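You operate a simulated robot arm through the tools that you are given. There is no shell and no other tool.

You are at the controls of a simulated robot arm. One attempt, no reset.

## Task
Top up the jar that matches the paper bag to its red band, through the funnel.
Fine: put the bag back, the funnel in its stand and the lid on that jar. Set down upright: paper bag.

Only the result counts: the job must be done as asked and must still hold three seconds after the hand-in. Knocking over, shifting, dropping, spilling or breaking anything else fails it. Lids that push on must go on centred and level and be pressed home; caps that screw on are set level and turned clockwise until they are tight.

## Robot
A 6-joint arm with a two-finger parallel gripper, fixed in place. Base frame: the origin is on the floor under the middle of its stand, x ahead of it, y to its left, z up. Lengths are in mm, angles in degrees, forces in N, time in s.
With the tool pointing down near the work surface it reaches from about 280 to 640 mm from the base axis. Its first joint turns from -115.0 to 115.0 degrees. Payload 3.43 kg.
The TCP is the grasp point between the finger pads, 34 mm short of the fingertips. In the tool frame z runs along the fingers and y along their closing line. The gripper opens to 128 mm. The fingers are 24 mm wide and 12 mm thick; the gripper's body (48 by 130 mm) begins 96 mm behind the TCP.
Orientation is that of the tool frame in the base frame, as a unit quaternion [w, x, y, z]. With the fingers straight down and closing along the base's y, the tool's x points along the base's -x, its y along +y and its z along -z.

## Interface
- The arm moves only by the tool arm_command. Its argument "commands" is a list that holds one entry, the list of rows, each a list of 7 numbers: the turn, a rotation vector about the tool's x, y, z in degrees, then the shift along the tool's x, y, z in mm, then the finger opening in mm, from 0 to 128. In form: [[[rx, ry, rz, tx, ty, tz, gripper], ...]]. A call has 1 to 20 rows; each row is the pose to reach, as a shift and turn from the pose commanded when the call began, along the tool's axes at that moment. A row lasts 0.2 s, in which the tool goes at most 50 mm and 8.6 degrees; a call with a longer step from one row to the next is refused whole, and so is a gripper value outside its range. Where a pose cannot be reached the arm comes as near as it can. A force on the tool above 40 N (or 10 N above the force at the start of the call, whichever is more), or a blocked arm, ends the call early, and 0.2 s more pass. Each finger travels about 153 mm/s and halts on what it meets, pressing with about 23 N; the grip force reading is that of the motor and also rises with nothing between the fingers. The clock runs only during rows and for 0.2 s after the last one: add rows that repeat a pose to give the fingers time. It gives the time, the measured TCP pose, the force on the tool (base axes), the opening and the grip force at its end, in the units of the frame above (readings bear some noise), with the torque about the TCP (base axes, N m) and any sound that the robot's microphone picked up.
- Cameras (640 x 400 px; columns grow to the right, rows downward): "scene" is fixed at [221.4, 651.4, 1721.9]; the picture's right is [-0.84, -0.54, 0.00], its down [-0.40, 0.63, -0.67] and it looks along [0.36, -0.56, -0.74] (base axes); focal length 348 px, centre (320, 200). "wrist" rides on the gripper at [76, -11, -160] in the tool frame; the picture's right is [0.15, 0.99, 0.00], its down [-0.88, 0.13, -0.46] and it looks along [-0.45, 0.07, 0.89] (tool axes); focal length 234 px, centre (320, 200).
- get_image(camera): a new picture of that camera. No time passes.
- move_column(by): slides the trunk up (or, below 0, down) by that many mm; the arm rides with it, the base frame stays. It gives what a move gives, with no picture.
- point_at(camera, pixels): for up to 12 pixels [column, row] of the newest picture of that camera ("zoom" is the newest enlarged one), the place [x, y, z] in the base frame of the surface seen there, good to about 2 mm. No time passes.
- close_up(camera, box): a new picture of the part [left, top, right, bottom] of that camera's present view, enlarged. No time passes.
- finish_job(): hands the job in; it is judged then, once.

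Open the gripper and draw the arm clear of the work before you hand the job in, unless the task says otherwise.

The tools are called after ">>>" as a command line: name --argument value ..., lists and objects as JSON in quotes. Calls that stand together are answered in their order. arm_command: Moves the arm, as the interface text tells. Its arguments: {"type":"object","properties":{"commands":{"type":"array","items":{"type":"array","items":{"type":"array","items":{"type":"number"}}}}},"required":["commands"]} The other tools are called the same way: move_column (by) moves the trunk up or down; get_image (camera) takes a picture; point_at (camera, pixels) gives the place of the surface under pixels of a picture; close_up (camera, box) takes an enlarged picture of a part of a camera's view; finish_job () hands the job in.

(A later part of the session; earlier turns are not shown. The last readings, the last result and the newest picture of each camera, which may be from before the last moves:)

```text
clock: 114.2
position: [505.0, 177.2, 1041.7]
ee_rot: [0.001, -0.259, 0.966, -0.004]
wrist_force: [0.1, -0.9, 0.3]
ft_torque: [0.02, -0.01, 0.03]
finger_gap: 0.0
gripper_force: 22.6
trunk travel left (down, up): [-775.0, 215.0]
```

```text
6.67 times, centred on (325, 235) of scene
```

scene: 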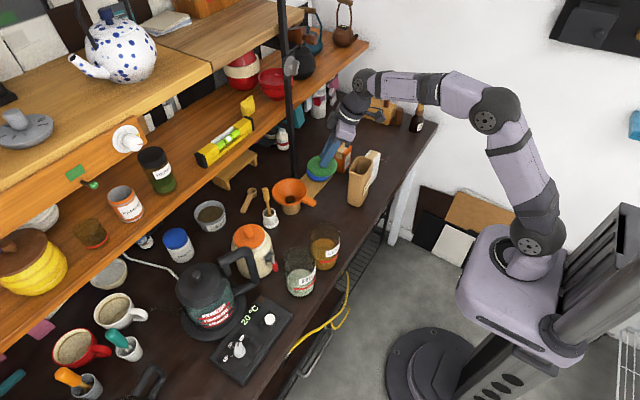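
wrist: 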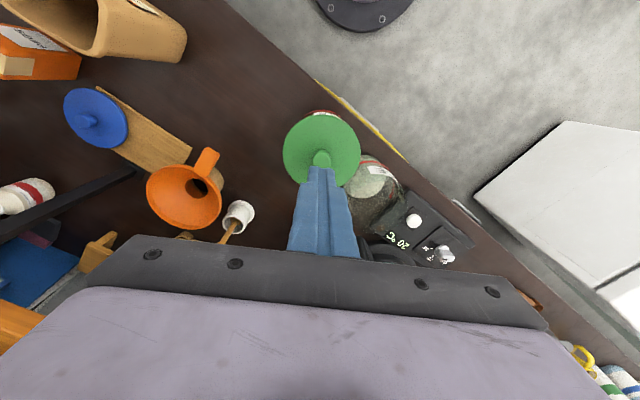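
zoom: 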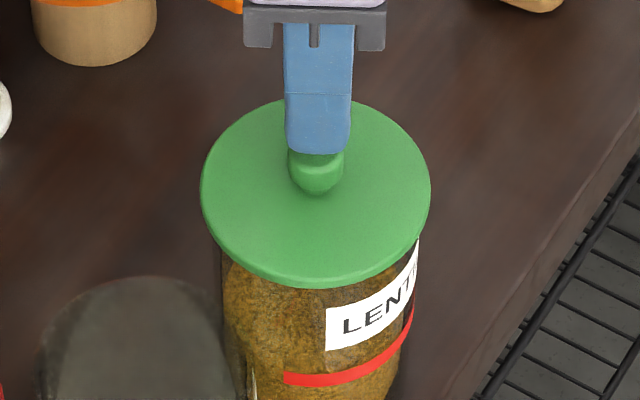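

Fingers are centred over the knob. I press down in 1 mm steps.

>>> arm_command --commands '[[[0, 0, 0, 0, 0, 1, 0], [0, 0, 0, 0, 0, 2, 0], [0, 0, 0, 0, 0, 3, 0], [0, 0, 0, 0, 0, 4, 0], [0, 0, 0, 0, 0, 5, 0], [0, 0, 0, 0, 0, 5, 0]]]'

>>> arm_command --commands '[[[0, 0, 0, 0, 0, 1, 0], [0, 0, 0, 0, 0, 2, 0], [0, 0, 0, 0, 0, 2, 0]]]'

```text
clock: 115.7
position: [506.6, 177.7, 1036.2]
ee_rot: [0.0, -0.259, 0.966, -0.003]
wrist_force: [0.1, -0.4, -0.4]
ft_torque: [0.02, 0.03, -0.02]
finger_gap: 0.0
gripper_force: 22.7
trunk travel left (down, up): [-775.0, 215.0]
```

```text
clock: 116.5
position: [507.0, 177.7, 1033.5]
ee_rot: [0.001, -0.258, 0.966, -0.003]
wrist_force: [-0.2, -0.6, 1.9]
ft_torque: [-0.01, -0.06, 0.01]
finger_gap: 0.1
gripper_force: 22.6
trunk travel left (down, up): [-775.0, 215.0]
```

Contact begins at z≈1033.5 (1.9 N). I continue pressing in 1 mm steps and check the force.

>>> arm_command --commands '[[[0, 0, 0, 0, 0, 1, 0], [0, 0, 0, 0, 0, 2, 0], [0, 0, 0, 0, 0, 3, 0], [0, 0, 0, 0, 0, 3, 0]]]'

>>> close_up --camera "scene" --box '[295, 205, 355, 265]'

>>> point_at --camera "zoom" --pixels '[[206, 188], [215, 153], [240, 123], [265, 108], [220, 228], [255, 260], [300, 275], [350, 270], [400, 243], [425, 213], [390, 130], [350, 240]]'

```text
clock: 117.5
position: [507.4, 177.7, 1033.3]
ee_rot: [0.005, -0.259, 0.966, -0.003]
wrist_force: [3.6, 1.1, 21.3]
ft_torque: [-0.01, -0.05, 0.02]
finger_gap: 0.0
gripper_force: 22.7
trunk travel left (down, up): [-775.0, 215.0]
```

```text
6.67 times, centred on (325, 235) of scene
```

zoom: 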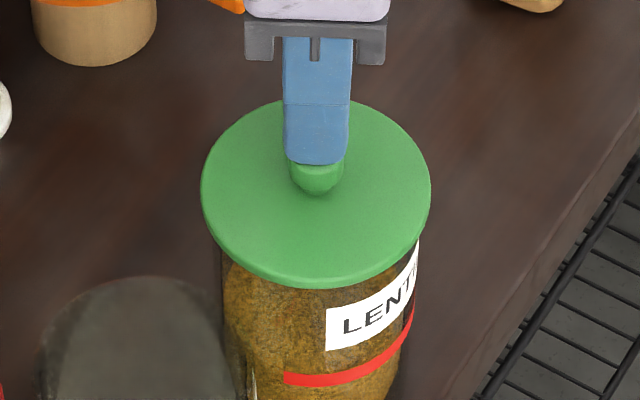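

```text
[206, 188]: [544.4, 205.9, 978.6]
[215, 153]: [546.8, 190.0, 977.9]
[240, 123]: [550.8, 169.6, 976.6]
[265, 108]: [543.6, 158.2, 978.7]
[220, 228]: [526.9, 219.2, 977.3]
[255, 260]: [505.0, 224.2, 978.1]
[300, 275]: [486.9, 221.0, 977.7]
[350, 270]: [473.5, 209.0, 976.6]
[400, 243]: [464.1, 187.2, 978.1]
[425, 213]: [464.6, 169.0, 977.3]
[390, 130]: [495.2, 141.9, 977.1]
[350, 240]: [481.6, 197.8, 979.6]
```

At 21 N the lid doesn't move further (flange z≈977.8, level). I press a little harder, to about 33 N.

>>> arm_command --commands '[[[0, 0, 0, 0, 0, 0.8, 0], [0, 0, 0, 0, 0, 1.6, 0], [0, 0, 0, 0, 0, 1.6, 0]]]'

>>> close_up --camera "scene" --box '[295, 205, 355, 265]'

>>> point_at --camera "zoom" --pixels '[[206, 188], [215, 153], [240, 123], [265, 108], [220, 228], [255, 260], [300, 275], [350, 270], [400, 243], [425, 213], [390, 130], [350, 240]]'

```text
clock: 118.2
position: [505.8, 176.5, 1033.8]
ee_rot: [0.005, -0.258, 0.966, -0.004]
wrist_force: [2.6, -0.6, 32.0]
ft_torque: [-0.08, 0.01, 0.04]
finger_gap: 0.2
gripper_force: 22.6
trunk travel left (down, up): [-775.0, 215.0]
```

```text
6.67 times, centred on (325, 235) of scene
```

zoom: 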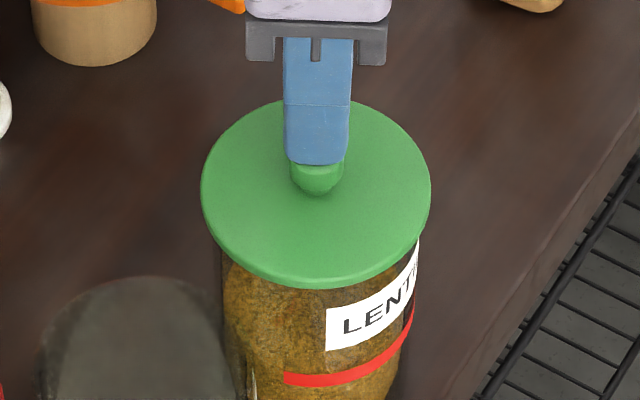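

```text
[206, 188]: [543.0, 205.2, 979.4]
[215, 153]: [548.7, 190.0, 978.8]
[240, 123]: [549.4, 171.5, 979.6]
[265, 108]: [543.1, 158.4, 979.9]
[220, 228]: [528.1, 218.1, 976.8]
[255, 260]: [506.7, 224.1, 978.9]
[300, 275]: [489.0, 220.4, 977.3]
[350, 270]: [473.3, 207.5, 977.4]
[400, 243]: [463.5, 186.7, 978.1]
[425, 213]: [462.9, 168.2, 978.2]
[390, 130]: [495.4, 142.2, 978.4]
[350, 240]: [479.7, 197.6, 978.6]
```

Even at 32 N the lid stays at z≈978, level; the glass rim was measured at ≈971–973 and the flange is ≈6 mm thick, so it is home. I lift the fingers off and inspect the edge closely.

>>> arm_command --commands '[[[0, 0, 0, 0, 0, -5, 0], [0, 0, 0, 0, 0, -30, 0], [0, 0, 0, 0, 0, -70, 0], [0, 0, 0, 0, 0, -100, 0], [0, 0, 0, 0, 0, -100, 0]]]'

>>> close_up --camera "scene" --box '[305, 225, 345, 255]'

>>> close_up --camera "scene" --box '[335, 228, 347, 240]'

>>> close_up --camera "scene" --box '[303, 228, 315, 244]'

```text
clock: 119.5
position: [508.2, 178.3, 1131.2]
ee_rot: [0.0, -0.258, 0.966, -0.004]
wrist_force: [-0.5, 0.3, -0.2]
ft_torque: [0.02, 0.01, -0.03]
finger_gap: 0.1
gripper_force: 22.9
trunk travel left (down, up): [-775.0, 215.0]
```

```text
13.33 times, centred on (325, 240) of scene
```

zoom: 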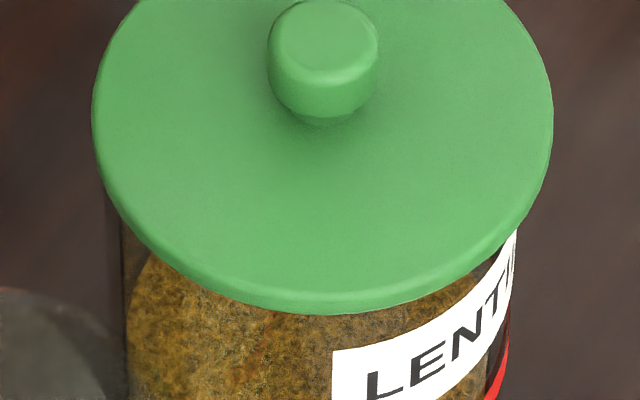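

```text
16.00 times, centred on (341, 234) of scene
```

zoom: 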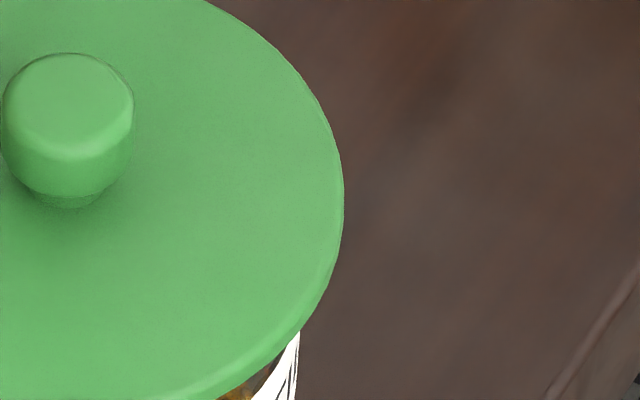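

```text
16.00 times, centred on (309, 236) of scene
```

zoom: 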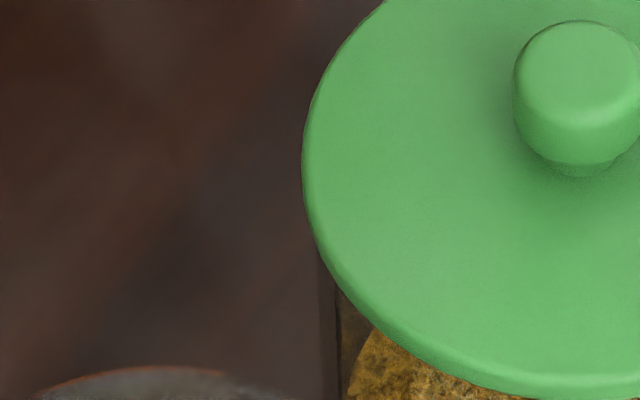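

The lid looks properly seated. For certainty I take one low side view with the wrist camera: first I raise the trunk 100 mm and unwind the yaw while moving to y≈31, away from everything.

>>> move_column --by 100

>>> arm_command --commands '[[[0, 0, 7.5, 0, -30, 0, 0], [0, 0, 15, 0, -60, 10, 0], [0, 0, 22.5, 0, -90, 30, 0], [0, 0, 30, 0, -120, 60, 0], [0, 0, 30, -20, -150, 90, 0], [0, 0, 30, -40, -165, 120, 0], [0, 0, 30, -40, -165, 120, 0]]]'

```text
clock: 120.8
position: [507.9, 178.3, 1230.5]
ee_rot: [0.0, -0.259, 0.966, -0.004]
wrist_force: [-0.2, -0.4, 0.3]
ft_torque: [0.0, 0.01, -0.01]
finger_gap: 0.0
gripper_force: 22.9
trunk travel left (down, up): [-875.0, 115.0]
```

```text
clock: 122.4
position: [625.2, 51.7, 1113.1]
ee_rot: [0.002, 0.0, 1.0, -0.004]
wrist_force: [0.6, -0.9, 0.9]
ft_torque: [-0.03, 0.01, -0.01]
finger_gap: 0.0
gripper_force: 22.9
trunk travel left (down, up): [-875.0, 115.0]
```

I'm above the funnel with ample clearance. I now tilt 50° and come down to about (501,31,955) for the side view of the jar lid.

>>> arm_command --commands '[[[0, -8.3, 0, 30, -5, 10, 0], [0, -16.6, 0, 65, -10, 25, 0], [0, -25, 0, 95, -14, 50, 0], [0, -33.3, 0, 115, -18, 85, 0], [0, -41.6, 0, 122, -21, 120, 0], [0, -50, 0, 124, -21, 158, 0], [0, -50, 0, 124, -21, 158, 0]]]'

>>> get_image --camera "wrist"

```text
clock: 124.2
position: [498.4, -17.7, 970.9]
ee_rot: [0.386, 0.065, 0.912, -0.12]
wrist_force: [-1.1, 0.6, -0.4]
ft_torque: [0.02, 0.0, 0.02]
finger_gap: 0.0
gripper_force: 23.3
out of reach, approached as far as the arm can: row 4, 5, 6, 7
trunk travel left (down, up): [-875.0, 115.0]
stopped in row 7: the arm was blocked; the commanded pose is now the measured one
```

```text
taken
```

wrist: 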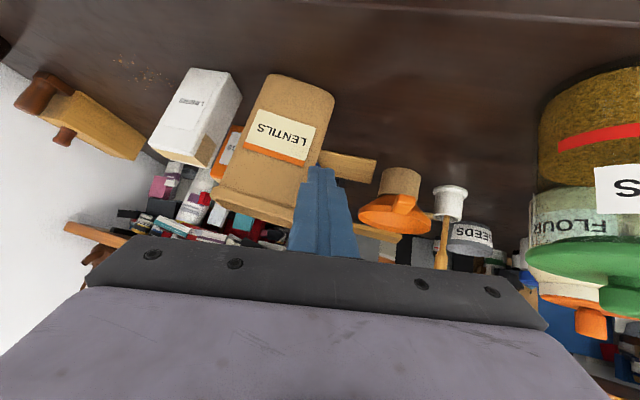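

The arm got blocked by its own limits at (498,-18,971) with no contact force. I zoom on the jar lid in this low view and check the bag.

>>> close_up --camera "wrist" --box '[510, 190, 640, 320]'

>>> get_image --camera "scene"

>>> close_up --camera "scene" --box '[330, 130, 400, 215]'

```text
3.08 times, centred on (575, 255) of wrist
```

zoom: 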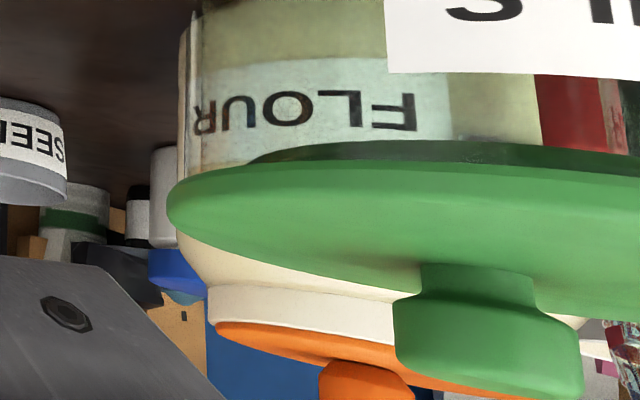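

```text
taken
```

scene: 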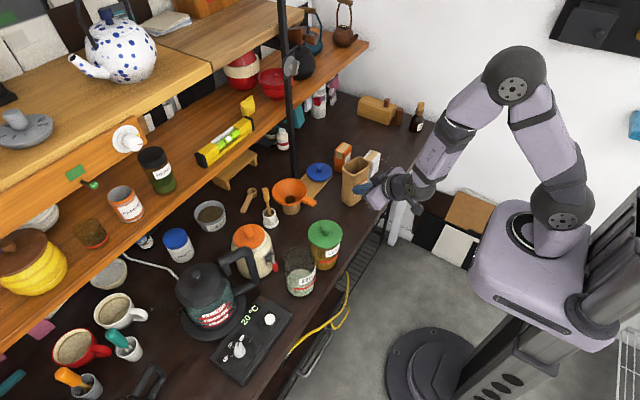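

```text
4.71 times, centred on (365, 172) of scene
```

zoom: 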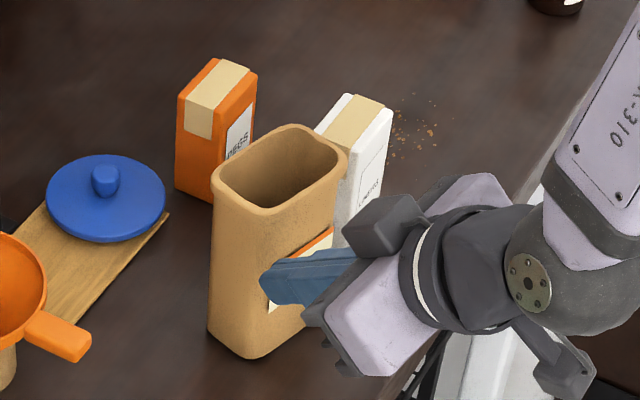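

The arm's limit-avoidance swung the fingers into the bag and displaced it; it is still upright. I measure the bag's present position before backing off.

>>> point_at --camera "zoom" --pixels '[[215, 180], [235, 150], [295, 125], [345, 155], [275, 212], [300, 190], [250, 210], [210, 330], [250, 355], [300, 325], [240, 270], [290, 280]]'

>>> close_up --camera "scene" --box '[340, 150, 400, 220]'

>>> close_up --camera "wrist" --box '[180, 50, 380, 250]'

```text
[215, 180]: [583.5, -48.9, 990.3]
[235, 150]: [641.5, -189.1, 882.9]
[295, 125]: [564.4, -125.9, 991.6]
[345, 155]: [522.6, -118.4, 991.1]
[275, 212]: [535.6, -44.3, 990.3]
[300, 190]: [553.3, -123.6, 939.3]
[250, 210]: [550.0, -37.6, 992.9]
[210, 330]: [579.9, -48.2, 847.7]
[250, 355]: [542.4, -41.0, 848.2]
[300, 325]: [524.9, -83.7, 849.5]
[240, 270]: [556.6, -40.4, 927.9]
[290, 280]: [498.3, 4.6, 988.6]
```

```text
5.71 times, centred on (370, 185) of scene
```

zoom: 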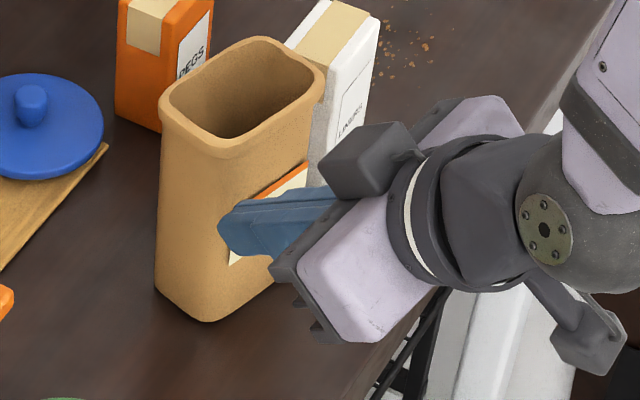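

```text
2.00 times, centred on (280, 150) of wrist
```

zoom: 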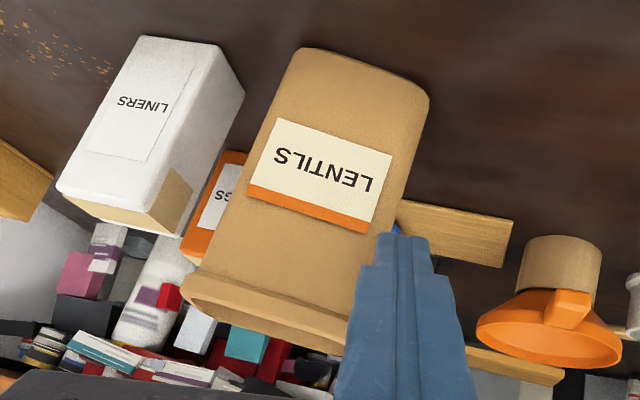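

The bag is upright but moved to about (551,-84) with yaw ≈-12° (was (537,-91), +5°). I first retract the fingers away from it, rotating the tool back to vertical while rising.

>>> arm_command --commands '[[[-2.4, 7.6, -1.3, 0, 4.7, -13, 0], [-4.7, 15.2, -2.6, -6.5, 7.8, -32.1, 0], [-7.1, 22.8, -3.9, -21.6, 8.5, -53.3, 0], [-9.5, 30.3, -5.1, -43.1, 6.4, -74.3, 0], [-11.8, 37.9, -6.4, -71.6, 3.4, -87.5, 0], [-14.2, 45.5, -7.7, -100.1, 0.5, -100.8, 0], [-14.2, 45.5, -7.7, -100.1, 0.5, -100.8, 0]]]'

>>> get_image --camera "scene"

>>> close_up --camera "scene" --box '[330, 130, 400, 215]'

```text
clock: 125.8
position: [499.9, 9.6, 1111.8]
ee_rot: [0.0, -0.002, 1.0, 0.001]
wrist_force: [-0.4, 0.0, -1.1]
ft_torque: [0.01, -0.01, 0.01]
finger_gap: 0.1
gripper_force: 23.5
out of reach, approached as far as the arm can: row 3
trunk travel left (down, up): [-875.0, 115.0]
```

```text
taken
```

scene: 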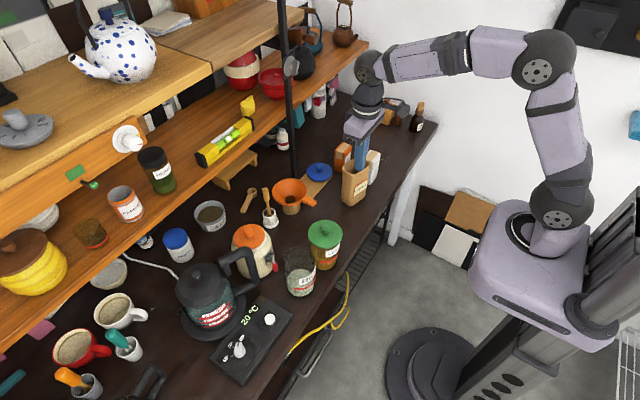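

```text
4.71 times, centred on (365, 172) of scene
```

zoom: 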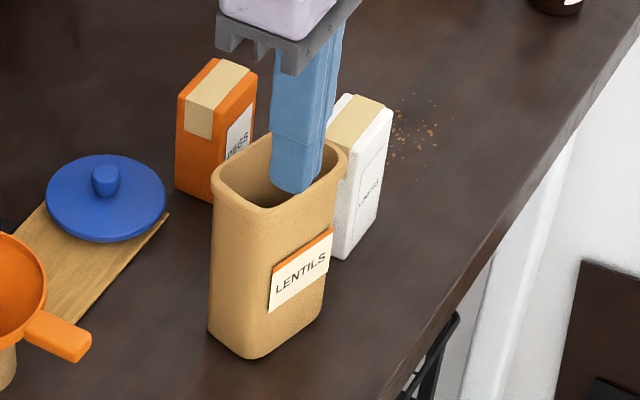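

Everything else is undisturbed and the lid is properly seated (plug inside the glass, no gap in the low view). I now measure the bag pose from the same camera position I used originally: TCP ≈(584,-80,1082).

>>> arm_command --commands '[[[0, 0, 0, -21, -22, 7, 0], [0, 0, 0, -42, -44, 14, 0], [0, 0, 0, -63, -66, 22, 0], [0, 0, 0, -84, -89, 29.5, 0], [0, 0, 0, -84, -89, 29.5, 0]]]'

>>> get_image --camera "wrist"

>>> close_up --camera "wrist" --box '[260, 70, 370, 150]'

```text
clock: 127.0
position: [584.5, -79.8, 1081.0]
ee_rot: [0.0, -0.001, 1.0, 0.0]
wrist_force: [0.0, -0.3, -0.1]
ft_torque: [-0.02, -0.01, -0.01]
finger_gap: 0.1
gripper_force: 22.7
trunk travel left (down, up): [-875.0, 115.0]
```

```text
taken
```

wrist: 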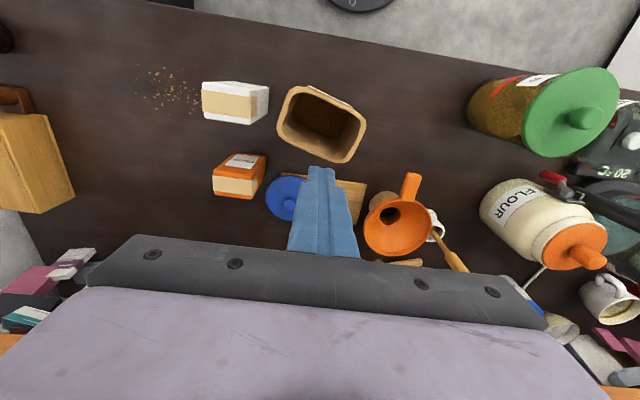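

```text
5.00 times, centred on (315, 110) of wrist
```

zoom: 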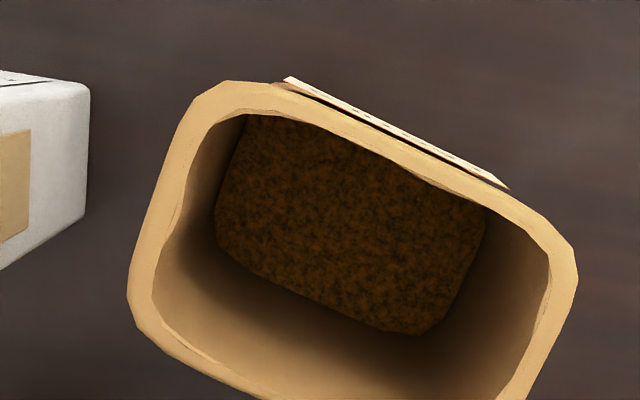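

The liners box is unmoved. I take a wider zoom to see the entire bag rim.

>>> close_up --camera "wrist" --box '[262, 75, 382, 175]'

>>> point_at --camera "zoom" --pixels '[[160, 150], [200, 60], [330, 65], [480, 150], [520, 190], [470, 300], [440, 345], [330, 330], [180, 265], [120, 215], [320, 180], [250, 50]]'

```text
4.00 times, centred on (322, 125) of wrist
```

zoom: 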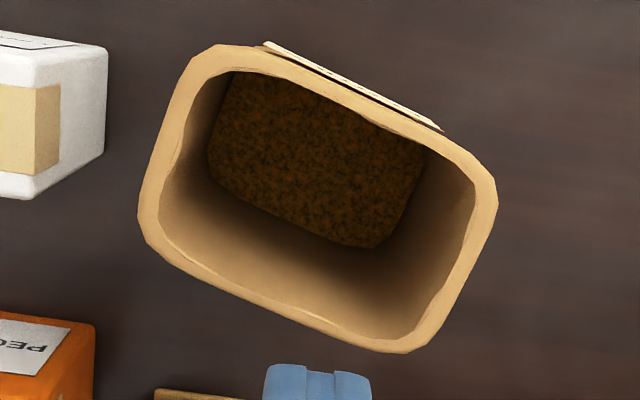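

```text
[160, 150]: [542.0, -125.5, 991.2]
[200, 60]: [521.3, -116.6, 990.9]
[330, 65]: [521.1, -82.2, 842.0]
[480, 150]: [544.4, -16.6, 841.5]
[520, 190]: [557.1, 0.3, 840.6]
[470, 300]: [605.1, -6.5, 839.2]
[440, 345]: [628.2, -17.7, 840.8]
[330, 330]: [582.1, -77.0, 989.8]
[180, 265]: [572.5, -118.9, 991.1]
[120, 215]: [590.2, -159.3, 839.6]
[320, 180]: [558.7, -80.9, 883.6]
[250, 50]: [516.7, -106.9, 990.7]
```

The bag is now at centre (550.2,-82.1) with yaw ≈-14.7°, versus the original (536.9,-90.7), +5.2°. I'll regrasp it the same way and restore it. First the trunk goes up 50 mm for a comfortable arm posture.

>>> move_column --by 50

>>> arm_command --commands '[[[0, -8.2, 0, 0, 0, -5, 20], [0, -16.4, 0, 0, 0, -10, 50], [0, -24.6, 0, 0, 0, -15, 80], [0, -32.8, 0, 0, 0, -20, 104], [0, -41, 0, 0, 0, -25, 104], [0, -49.2, 0, 0, 0, -30, 104], [0, -57.4, 0, 0, 0, -30, 104], [0, -65.6, 0, 0, 0, -30, 104], [0, -73.8, 0, 0, 0, -30, 104], [0, -82, 0, 0, 0, -30, 104], [0, -90, 0, 0, 0, -30, 104], [0, -90, 0, 0, 0, -30, 104]]]'

>>> get_image --camera "scene"

```text
clock: 127.9
position: [585.3, -80.7, 1131.6]
ee_rot: [0.0, -0.002, 1.0, 0.0]
wrist_force: [1.2, -0.6, -0.8]
ft_torque: [0.0, 0.01, -0.01]
finger_gap: 0.0
gripper_force: 22.7
trunk travel left (down, up): [-925.0, 65.0]
```

```text
clock: 130.5
position: [599.1, -101.5, 1184.9]
ee_rot: [0.704, 0.004, 0.71, 0.019]
wrist_force: [0.9, 0.8, 0.9]
ft_torque: [0.01, 0.0, 0.03]
finger_gap: 104.1
gripper_force: 0.0
out of reach, approached as far as the arm can: row 6, 7, 10, 11, 12
trunk travel left (down, up): [-925.0, 65.0]
```

```text
taken
```

scene: 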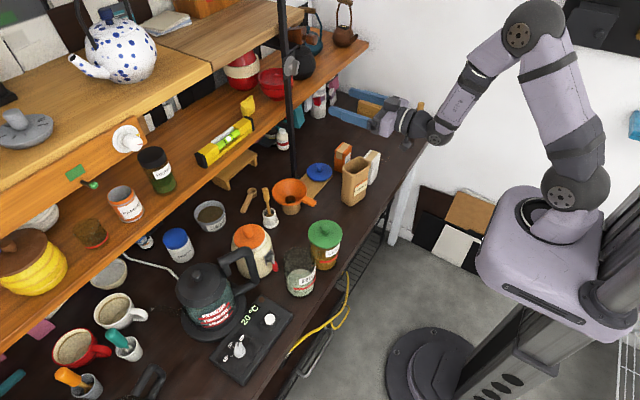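

The tool is nearly horizontal but a degree or two off, as the high pose was at a limit. I move down to about (560,-85,1110), still 100 mm above the bag, correcting the orientation.

>>> arm_command --commands '[[[0.4, -0.2, -0.6, 25, 5.5, -13, 104], [0.8, -0.3, -1.3, 50, 11, -26, 104], [1.2, -0.5, -1.9, 75, 16.5, -39, 104], [1.2, -0.5, -1.9, 75, 16.5, -39, 104]]]'

>>> get_image --camera "wrist"

```text
clock: 131.5
position: [606.1, -120.4, 1154.7]
ee_rot: [0.702, 0.01, 0.712, 0.022]
wrist_force: [0.3, 0.2, 0.7]
ft_torque: [0.0, 0.02, 0.01]
finger_gap: 103.9
gripper_force: 0.1
out of reach, approached as far as the arm can: row 1, 2, 3, 4
trunk travel left (down, up): [-925.0, 65.0]
```

```text
taken
```

wrist: 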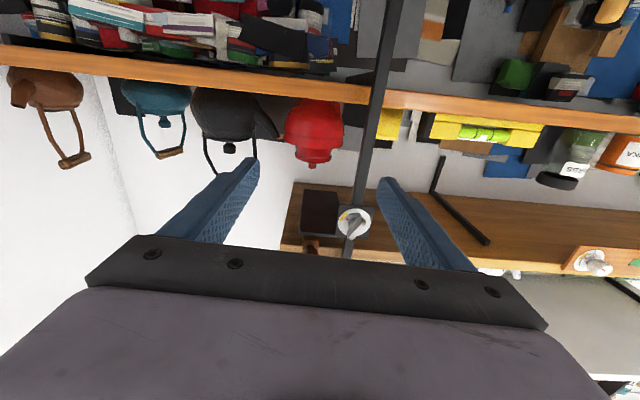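

The tool had to pass a wrist singularity off-plane, which causes these detours. I return to tool-down while moving to y≈0 (all well above the table), so I can repeat the tilt exactly in the arm's plane.

>>> arm_command --commands '[[[0, 8.2, 0, 0, 10, 0, 104], [0, 16.4, 0, 0, 20, 0, 104], [0, 24.6, 0, 0, 30, 0, 104], [0, 32.8, 0, 0, 40, 0, 104], [0, 41, 0, 0, 50, 0, 104], [0, 49.2, 0, 0, 60, 0, 104], [0, 57.4, 0, 0, 70, 0, 104], [0, 65.6, 0, 0, 80, 0, 104], [0, 73.8, 0, 0, 90, 0, 104], [0, 82, 0, 0, 100, 0, 104], [0, 90, 0, 0, 110, 0, 104], [0, 90, 0, 0, 110, 0, 104]]]'

>>> get_image --camera "scene"

```text
clock: 134.1
position: [600.9, -11.2, 1160.6]
ee_rot: [-0.007, -0.008, 1.0, 0.022]
wrist_force: [0.0, 0.4, -0.2]
ft_torque: [0.0, 0.0, 0.01]
finger_gap: 103.9
gripper_force: 0.0
out of reach, approached as far as the arm can: row 6
trunk travel left (down, up): [-925.0, 65.0]
```

```text
taken
```

scene: 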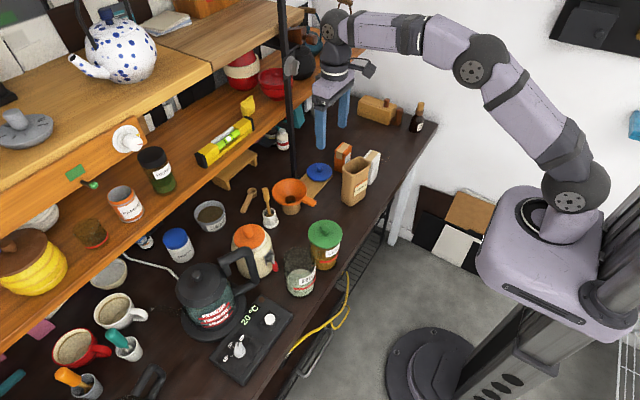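

Back at tool-down. I correct the small orientation error and move to (560,0,1140), exactly in the arm's plane.

>>> arm_command --commands '[[[1.2, -0.4, 0.5, 20, 5, 10, 104], [2.5, -0.8, 0.9, 41, 11, 20, 104], [2.5, -0.8, 0.9, 41, 11, 20, 104]]]'

>>> arm_command --commands '[[[0, -8.2, 0, 0, 0, 0, 104], [0, -16.4, 0, 0, 0, 0, 104], [0, -24.6, 0, 0, 0, 0, 104], [0, -32.8, 0, 0, 0, 0, 104], [0, -41, 0, 0, 0, 0, 104], [0, -49.2, 0, 0, 0, 0, 104], [0, -57.4, 0, 0, 0, 0, 104], [0, -65.6, 0, 0, 0, 0, 104], [0, -73.8, 0, 0, 0, 0, 104], [0, -82, 0, 0, 0, 0, 104], [0, -90, 0, 0, 0, 0, 104], [0, -90, 0, 0, 0, 0, 104]]]'

```text
clock: 134.9
position: [560.9, 0.2, 1142.7]
ee_rot: [0.0, 0.001, 1.0, 0.0]
wrist_force: [-0.2, -0.4, 0.1]
ft_torque: [0.0, 0.03, -0.02]
finger_gap: 103.6
gripper_force: 0.0
trunk travel left (down, up): [-925.0, 65.0]
```

```text
clock: 137.5
position: [560.3, 0.9, 1141.6]
ee_rot: [0.707, 0.0, 0.707, 0.001]
wrist_force: [-0.9, 0.0, -0.5]
ft_torque: [0.01, 0.02, 0.02]
finger_gap: 103.8
gripper_force: 0.0
trunk travel left (down, up): [-925.0, 65.0]
```

That worked cleanly. I now move above the bag at (552,-83,1060) while yawing −14.7° to match it.

>>> arm_command --commands '[[[3.7, 0, 0, 20.4, -20.9, -2, 104], [7.4, 0, 0, 40.8, -41.8, -4, 104], [11, 0, 0, 61.2, -62.6, -6, 104], [14.7, 0, 0, 81.6, -83.5, -8, 104], [14.7, 0, 0, 81.6, -83.5, -8, 104]]]'

>>> get_image --camera "wrist"

>>> close_up --camera "scene" --box '[320, 120, 440, 220]'

```text
clock: 138.7
position: [555.2, -82.4, 1060.6]
ee_rot: [0.701, 0.091, 0.702, -0.089]
wrist_force: [0.8, 0.5, 0.4]
ft_torque: [-0.03, 0.0, 0.0]
finger_gap: 104.1
gripper_force: 0.0
trunk travel left (down, up): [-925.0, 65.0]
```

```text
taken
```

wrist: 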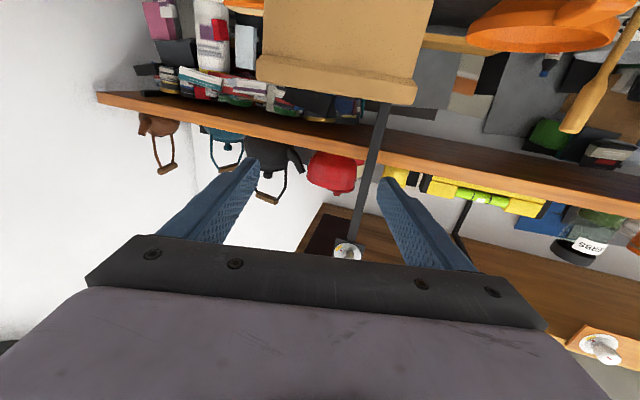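

```text
4.00 times, centred on (380, 170) of scene
```

zoom: 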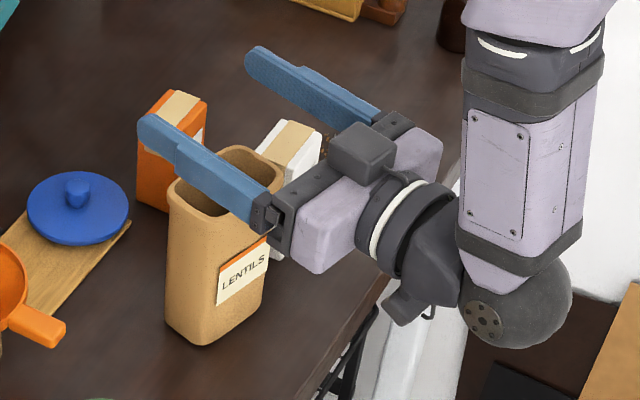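

The bag is centred (offset <1 mm) and parallel. I descend in stages, first to z≈985, and look.

>>> arm_command --commands '[[[0, 0, 0, 25, 0, 0, 104], [0, 0, 0, 50, 0, 0, 104], [0, 0, 0, 75, 0, 0, 104], [0, 0, 0, 75, 0, 0, 104]]]'

>>> get_image --camera "wrist"

>>> close_up --camera "scene" --box '[320, 120, 440, 220]'

```text
clock: 139.7
position: [553.8, -81.5, 984.9]
ee_rot: [0.701, 0.091, 0.701, -0.09]
wrist_force: [0.6, -0.9, -0.4]
ft_torque: [-0.02, 0.01, 0.02]
finger_gap: 104.0
gripper_force: 0.0
trunk travel left (down, up): [-925.0, 65.0]
```

```text
taken
```

wrist: 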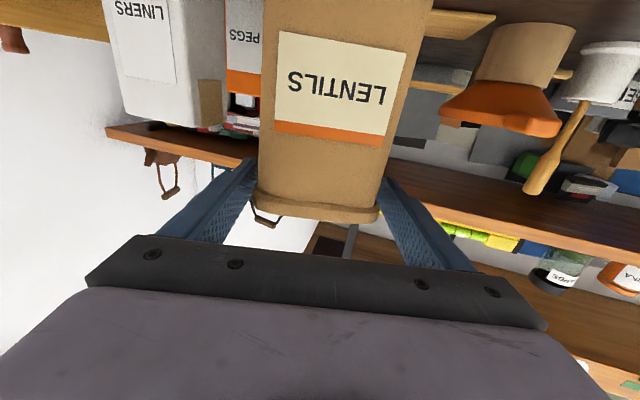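

```text
4.00 times, centred on (380, 170) of scene
```

zoom: 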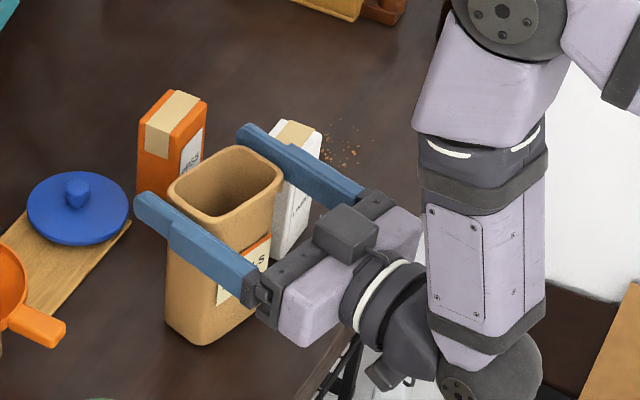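

The fingers straddle the bag cleanly. I descend the remaining 70 mm to z≈915.

>>> arm_command --commands '[[[0, 0, 0, 25, 0, 0, 104], [0, 0, 0, 50, 0, 0, 104], [0, 0, 0, 69.5, 0, 0, 104], [0, 0, 0, 69.5, 0, 0, 104]]]'

>>> get_image --camera "wrist"

>>> close_up --camera "scene" --box '[320, 120, 440, 220]'

```text
clock: 140.7
position: [554.1, -83.9, 914.5]
ee_rot: [0.701, 0.09, 0.702, -0.088]
wrist_force: [0.1, -0.2, -0.2]
ft_torque: [0.03, 0.01, 0.01]
finger_gap: 104.0
gripper_force: 0.0
trunk travel left (down, up): [-925.0, 65.0]
```

```text
taken
```

wrist: 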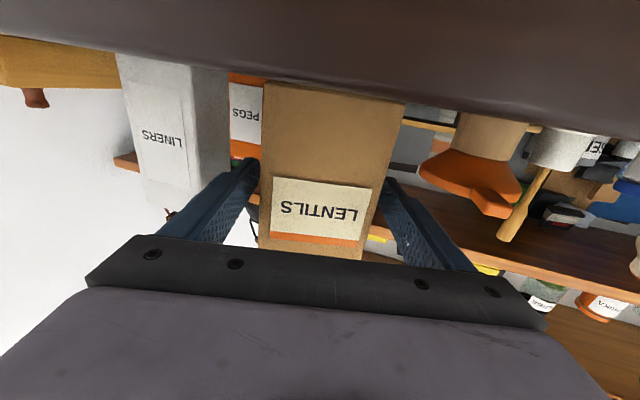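

```text
4.00 times, centred on (380, 170) of scene
```

zoom: 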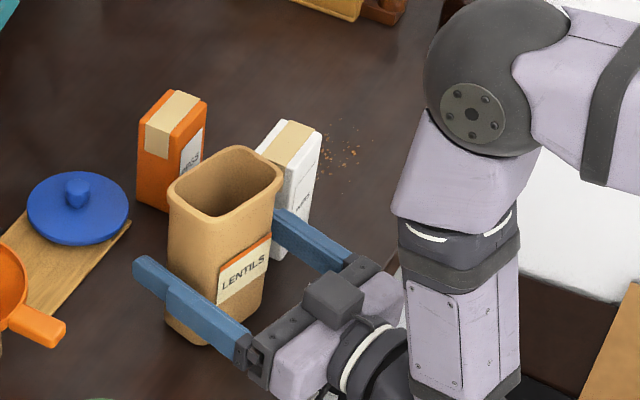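

The view matches the original grasp closely. I close on the bag.

>>> arm_command --commands '[[[0, 0, 0, 0, 0, -1, 92], [0, 0, 0, 0, 0, -1, 84], [0, 0, 0, 0, 0, -1, 78], [0, 0, 0, 0, 0, -1, 70], [0, 0, 0, 0, 0, -1, 66], [0, 0, 0, 0, 0, -1, 66]]]'

>>> get_image --camera "wrist"

```text
clock: 142.1
position: [553.6, -81.9, 915.5]
ee_rot: [0.701, 0.091, 0.701, -0.09]
wrist_force: [-0.4, 0.5, -0.1]
ft_torque: [0.01, 0.02, 0.02]
finger_gap: 80.4
gripper_force: 22.9
trunk travel left (down, up): [-925.0, 65.0]
```

```text
taken
```

wrist: 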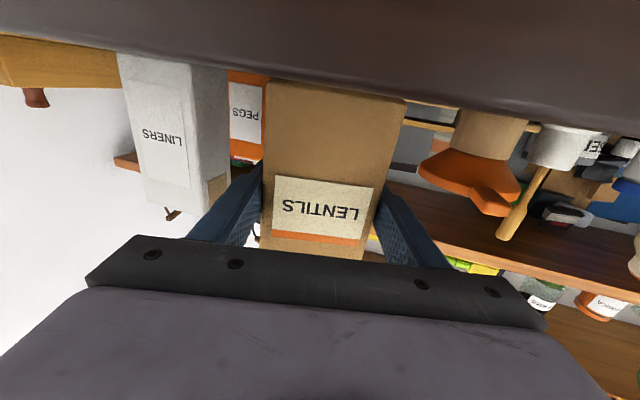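

Gripped at 80.4 mm. I lift 15 mm, then rotate +19.9° and shift (-13.8,-9.1) to the original pose.

>>> arm_command --commands '[[[0, 0, 0, -7, 0, 0, 66], [0, 0, 0, -15, 0, 0, 66], [-5, 0, 0, -15, -3.1, -2.8, 66], [-10, 0, 0, -15, -6.2, -5.5, 66], [-15, 0, 0, -15, -9.2, -8.3, 66], [-19.9, 0, 0, -15, -12.3, -11, 66], [-19.9, 0, 0, -15, -12.3, -11, 66], [-19.9, 0, 0, -15, -12.3, -11, 66]]]'

>>> close_up --camera "scene" --box '[330, 130, 400, 215]'

>>> point_at --camera "zoom" --pixels '[[250, 180], [305, 200], [350, 135], [285, 112], [240, 335], [285, 345], [265, 260], [245, 325], [330, 295], [300, 350]]'

```text
clock: 143.9
position: [540.5, -92.1, 930.1]
ee_rot: [0.706, -0.032, 0.707, 0.034]
wrist_force: [-0.1, 0.1, -1.9]
ft_torque: [0.0, -0.01, -0.01]
finger_gap: 80.4
gripper_force: 23.2
trunk travel left (down, up): [-925.0, 65.0]
```

```text
4.71 times, centred on (365, 172) of scene
```

zoom: 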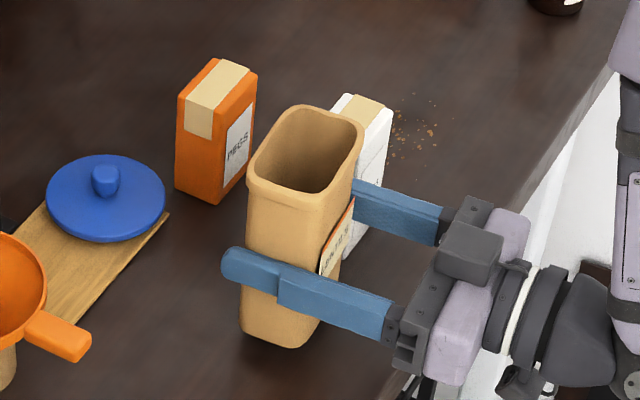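

```text
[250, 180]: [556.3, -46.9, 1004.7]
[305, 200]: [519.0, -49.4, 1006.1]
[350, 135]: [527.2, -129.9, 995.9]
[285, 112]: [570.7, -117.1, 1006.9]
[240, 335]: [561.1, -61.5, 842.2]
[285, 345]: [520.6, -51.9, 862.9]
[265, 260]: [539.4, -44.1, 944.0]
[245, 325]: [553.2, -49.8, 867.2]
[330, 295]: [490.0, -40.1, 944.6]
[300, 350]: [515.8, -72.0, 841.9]
```

The bag is at the original heading. I lower 14 mm, then compare the rim with its original location before touching down.

>>> arm_command --commands '[[[0, 0, 0, 7, 0, 0, 66], [0, 0, 0, 12, 0, 0, 66], [0, 0, 0, 13.5, 0, 0, 66], [0, 0, 0, 13.5, 0, 0, 66]]]'

>>> close_up --camera "scene" --box '[330, 130, 400, 215]'

>>> point_at --camera "zoom" --pixels '[[250, 195], [310, 213], [355, 148], [290, 125], [265, 250], [240, 345], [285, 358], [330, 310], [245, 340]]'

```text
clock: 144.9
position: [539.1, -91.6, 916.4]
ee_rot: [0.706, -0.032, 0.707, 0.034]
wrist_force: [0.0, -0.3, -1.1]
ft_torque: [-0.03, 0.0, 0.0]
finger_gap: 80.3
gripper_force: 23.1
trunk travel left (down, up): [-925.0, 65.0]
```

```text
4.71 times, centred on (365, 172) of scene
```

zoom: 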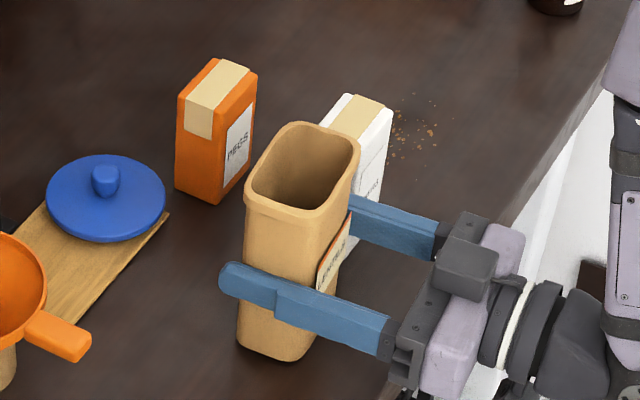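

```text
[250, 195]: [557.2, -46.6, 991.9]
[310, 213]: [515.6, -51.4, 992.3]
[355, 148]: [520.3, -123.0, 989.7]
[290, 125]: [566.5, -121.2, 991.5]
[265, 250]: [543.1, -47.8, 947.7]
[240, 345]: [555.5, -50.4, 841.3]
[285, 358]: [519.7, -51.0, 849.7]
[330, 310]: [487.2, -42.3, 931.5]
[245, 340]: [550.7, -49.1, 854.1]
```

The bag matches its original spot within ~1 mm. I shift −1 mm in y and lower gently to contact.

>>> arm_command --commands '[[[0, 0, 0, 0, -1, 0, 66], [0, 0, 0, 0.7, -1, 0, 66], [0, 0, 0, 1.4, -1, 0, 66], [0, 0, 0, 1.4, -1, 0, 66]]]'

>>> arm_command --commands '[[[0, 0, 0, 0.6, 0, 0, 66], [0, 0, 0, 1.2, 0, 0, 66], [0, 0, 0, 1.2, 0, 0, 66]]]'

```text
clock: 145.9
position: [540.7, -93.4, 915.6]
ee_rot: [0.706, -0.032, 0.707, 0.033]
wrist_force: [0.6, 0.5, -1.6]
ft_torque: [0.01, 0.03, 0.0]
finger_gap: 80.4
gripper_force: 23.4
trunk travel left (down, up): [-925.0, 65.0]
```

```text
clock: 146.7
position: [538.6, -94.0, 914.6]
ee_rot: [0.707, -0.032, 0.706, 0.033]
wrist_force: [0.6, -0.2, 0.8]
ft_torque: [-0.07, 0.03, 0.03]
finger_gap: 80.3
gripper_force: 22.8
trunk travel left (down, up): [-925.0, 65.0]
```

The bag is touching the table. I settle 0.5 mm more and open the fingers.

>>> arm_command --commands '[[[0, 0, 0, 0.5, 0, 0, 66], [0, 0, 0, 0.5, 0, 0, 66], [0, 0, 0, 0.5, 0, 0, 82], [0, 0, 0, 0.5, 0, 0, 90], [0, 0, 0, 0.5, 0, 0, 104], [0, 0, 0, 0.5, 0, 0, 104]]]'

>>> get_image --camera "wrist"

>>> close_up --camera "scene" --box '[330, 130, 400, 215]'

>>> point_at --camera "zoom" --pixels '[[250, 195], [310, 213], [355, 148], [290, 125], [265, 250], [240, 345], [285, 358], [245, 340]]'

```text
clock: 148.1
position: [539.2, -91.5, 913.3]
ee_rot: [0.706, -0.032, 0.707, 0.033]
wrist_force: [0.8, 0.2, 0.2]
ft_torque: [0.02, -0.04, 0.01]
finger_gap: 104.1
gripper_force: 0.1
trunk travel left (down, up): [-925.0, 65.0]
```

```text
taken
```

wrist: 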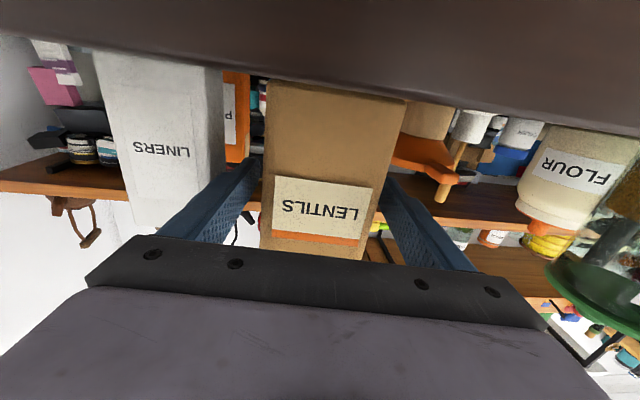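

```text
4.71 times, centred on (365, 172) of scene
```

zoom: 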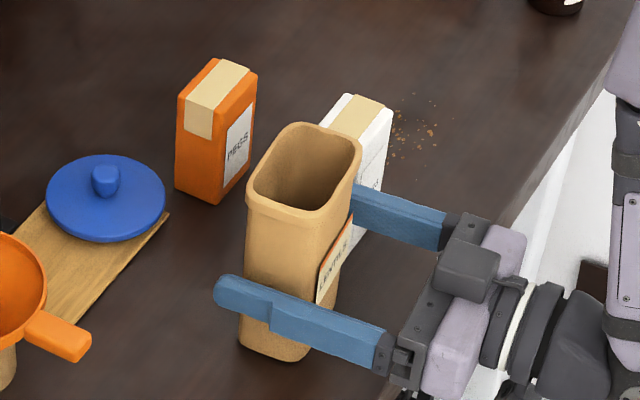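

```text
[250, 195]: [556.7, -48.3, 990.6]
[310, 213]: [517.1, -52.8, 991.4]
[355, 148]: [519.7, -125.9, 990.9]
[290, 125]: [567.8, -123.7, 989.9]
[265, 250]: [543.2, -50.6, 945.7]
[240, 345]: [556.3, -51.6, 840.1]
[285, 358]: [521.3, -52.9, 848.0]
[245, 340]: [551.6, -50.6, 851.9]
```

The bag now stands at its original place (corners within ~1–2 mm). I raise the hand straight up clear of it.

>>> arm_command --commands '[[[0, 0, 0, -35, 0, 0, 104], [0, 0, 0, -70, 0, 0, 104], [0, 0, 0, -105, 0, 0, 104], [0, 0, 0, -140, 0, 0, 104], [0, 0, 0, -170, 0, 0, 104], [0, 0, 0, -195, 0, 0, 104], [0, 0, 0, -195, 0, 0, 104]]]'

>>> move_column --by 65

>>> get_image --camera "scene"

>>> close_up --camera "scene" --box '[240, 130, 420, 310]'

```text
clock: 149.7
position: [537.3, -91.7, 1109.1]
ee_rot: [0.706, -0.031, 0.707, 0.032]
wrist_force: [0.1, 0.2, 0.3]
ft_torque: [0.02, -0.01, -0.02]
finger_gap: 103.9
gripper_force: 0.0
trunk travel left (down, up): [-925.0, 65.0]
```

```text
clock: 150.7
position: [538.7, -91.2, 1174.6]
ee_rot: [0.706, -0.032, 0.707, 0.033]
wrist_force: [-0.5, 0.3, -0.6]
ft_torque: [0.0, -0.05, -0.01]
finger_gap: 103.8
gripper_force: 0.1
trunk travel left (down, up): [-990.0, 0.0]
```

```text
taken
```

scene: 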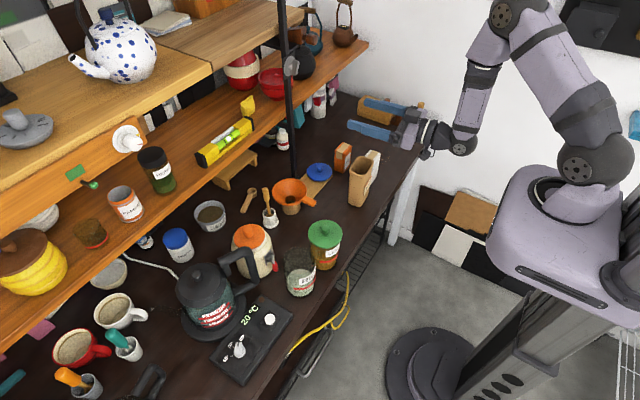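

```text
2.22 times, centred on (330, 220) of scene
```

zoom: 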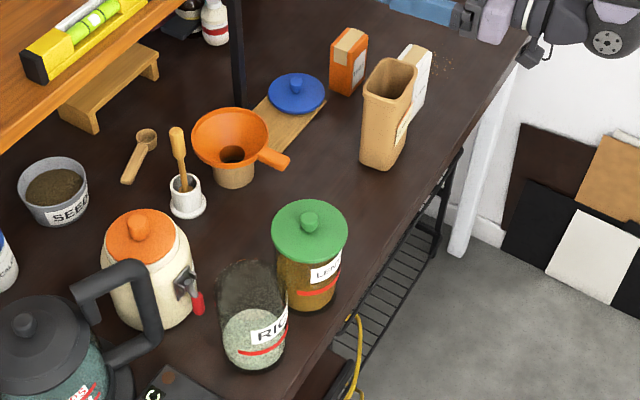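

Everything looks in place. I check the lid level and seating, the funnel rim and the table around the jar once more.

>>> close_up --camera "scene" --box '[295, 205, 355, 275]'

>>> point_at --camera "zoom" --pixels '[[225, 165], [240, 125], [275, 92], [320, 82], [370, 95], [240, 205], [285, 235], [325, 238], [370, 225], [405, 190], [412, 155], [325, 275]]'

>>> close_up --camera "scene" --box '[260, 155, 345, 220]'

>>> point_at --camera "zoom" --pixels '[[138, 220], [160, 180], [200, 150], [250, 145], [310, 165], [345, 215], [150, 265], [200, 300], [260, 305], [315, 285], [370, 265], [400, 290]]'

```text
5.71 times, centred on (325, 240) of scene
```

zoom: 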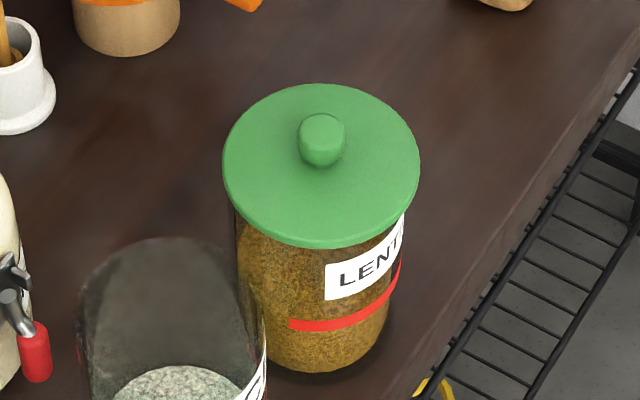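

```text
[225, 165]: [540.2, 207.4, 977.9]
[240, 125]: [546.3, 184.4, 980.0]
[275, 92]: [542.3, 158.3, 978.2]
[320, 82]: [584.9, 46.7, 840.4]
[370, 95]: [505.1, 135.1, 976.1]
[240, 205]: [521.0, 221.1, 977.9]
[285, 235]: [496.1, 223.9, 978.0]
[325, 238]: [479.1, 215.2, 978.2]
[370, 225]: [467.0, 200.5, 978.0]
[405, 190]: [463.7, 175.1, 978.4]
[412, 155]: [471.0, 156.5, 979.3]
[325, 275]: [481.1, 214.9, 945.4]
```

```text
6.15 times, centred on (302, 188) of scene
```

zoom: 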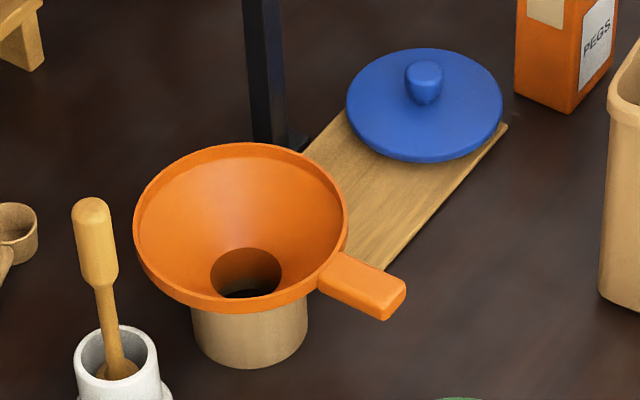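

```text
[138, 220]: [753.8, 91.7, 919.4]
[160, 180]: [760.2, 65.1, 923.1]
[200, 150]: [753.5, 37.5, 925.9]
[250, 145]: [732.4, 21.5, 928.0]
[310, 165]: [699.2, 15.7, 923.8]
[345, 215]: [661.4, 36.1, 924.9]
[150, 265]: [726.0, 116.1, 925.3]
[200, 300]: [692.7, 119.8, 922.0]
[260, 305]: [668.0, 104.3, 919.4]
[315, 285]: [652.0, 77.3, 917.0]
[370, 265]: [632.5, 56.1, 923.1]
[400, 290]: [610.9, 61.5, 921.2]
```

The lid is level at z≈978 and the bag is in place. The funnel rim seems slightly tilted, so I measure it more finely.

>>> close_up --camera "scene" --box '[278, 174, 322, 208]'

>>> point_at --camera "zoom" --pixels '[[75, 150], [100, 95], [160, 58], [230, 50], [300, 60], [355, 95], [385, 150], [390, 200], [85, 205], [130, 250], [190, 275], [260, 285]]'

```text
11.76 times, centred on (300, 191) of scene
```

zoom: 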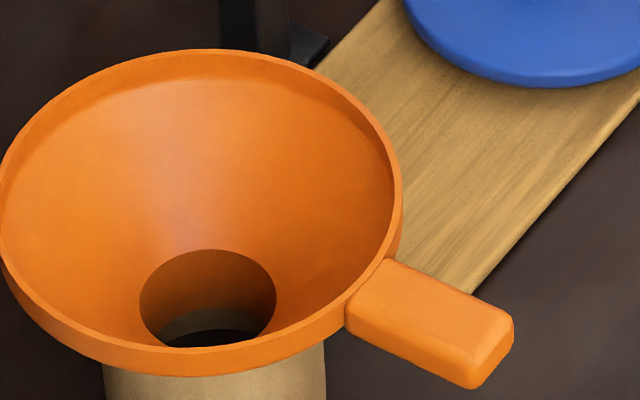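

```text
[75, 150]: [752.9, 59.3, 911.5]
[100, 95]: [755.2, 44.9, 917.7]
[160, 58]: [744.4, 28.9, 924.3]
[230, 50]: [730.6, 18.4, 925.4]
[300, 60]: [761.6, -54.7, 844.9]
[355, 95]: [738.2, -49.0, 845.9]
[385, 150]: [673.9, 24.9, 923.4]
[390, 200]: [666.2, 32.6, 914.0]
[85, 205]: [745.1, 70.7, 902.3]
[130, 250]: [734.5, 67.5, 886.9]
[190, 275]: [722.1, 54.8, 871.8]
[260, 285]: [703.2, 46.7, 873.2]
```

The rim line in this zoom runs (3,190)–(190,50)–(400,195)–(200,362). I sample exactly on the rim's top edge.

>>> point_at --camera "zoom" --pixels '[[5, 175], [25, 130], [60, 92], [110, 65], [170, 53], [260, 60], [330, 90], [380, 135], [397, 180], [385, 245], [330, 310], [260, 345]]'

>>> point_at --camera "zoom" --pixels '[[10, 245], [40, 290], [90, 325], [150, 345], [200, 350], [300, 328], [360, 280], [395, 215], [390, 270], [440, 290], [490, 315], [460, 300]]'

```text
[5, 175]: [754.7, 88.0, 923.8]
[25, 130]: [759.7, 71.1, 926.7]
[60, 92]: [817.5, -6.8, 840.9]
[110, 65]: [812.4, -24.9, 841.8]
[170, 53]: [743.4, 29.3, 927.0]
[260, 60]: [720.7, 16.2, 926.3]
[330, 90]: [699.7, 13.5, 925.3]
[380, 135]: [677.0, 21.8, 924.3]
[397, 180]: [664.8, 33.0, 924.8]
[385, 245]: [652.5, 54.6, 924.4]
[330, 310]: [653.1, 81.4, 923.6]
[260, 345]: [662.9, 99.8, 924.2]
```

```text
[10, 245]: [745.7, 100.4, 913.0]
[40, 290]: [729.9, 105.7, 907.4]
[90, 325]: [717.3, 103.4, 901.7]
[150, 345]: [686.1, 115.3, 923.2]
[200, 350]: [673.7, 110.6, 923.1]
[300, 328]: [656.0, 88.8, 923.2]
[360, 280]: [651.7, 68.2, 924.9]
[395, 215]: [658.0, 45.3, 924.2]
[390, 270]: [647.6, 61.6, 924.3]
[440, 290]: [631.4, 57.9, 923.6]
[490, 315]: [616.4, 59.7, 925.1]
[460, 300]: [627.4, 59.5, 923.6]
```

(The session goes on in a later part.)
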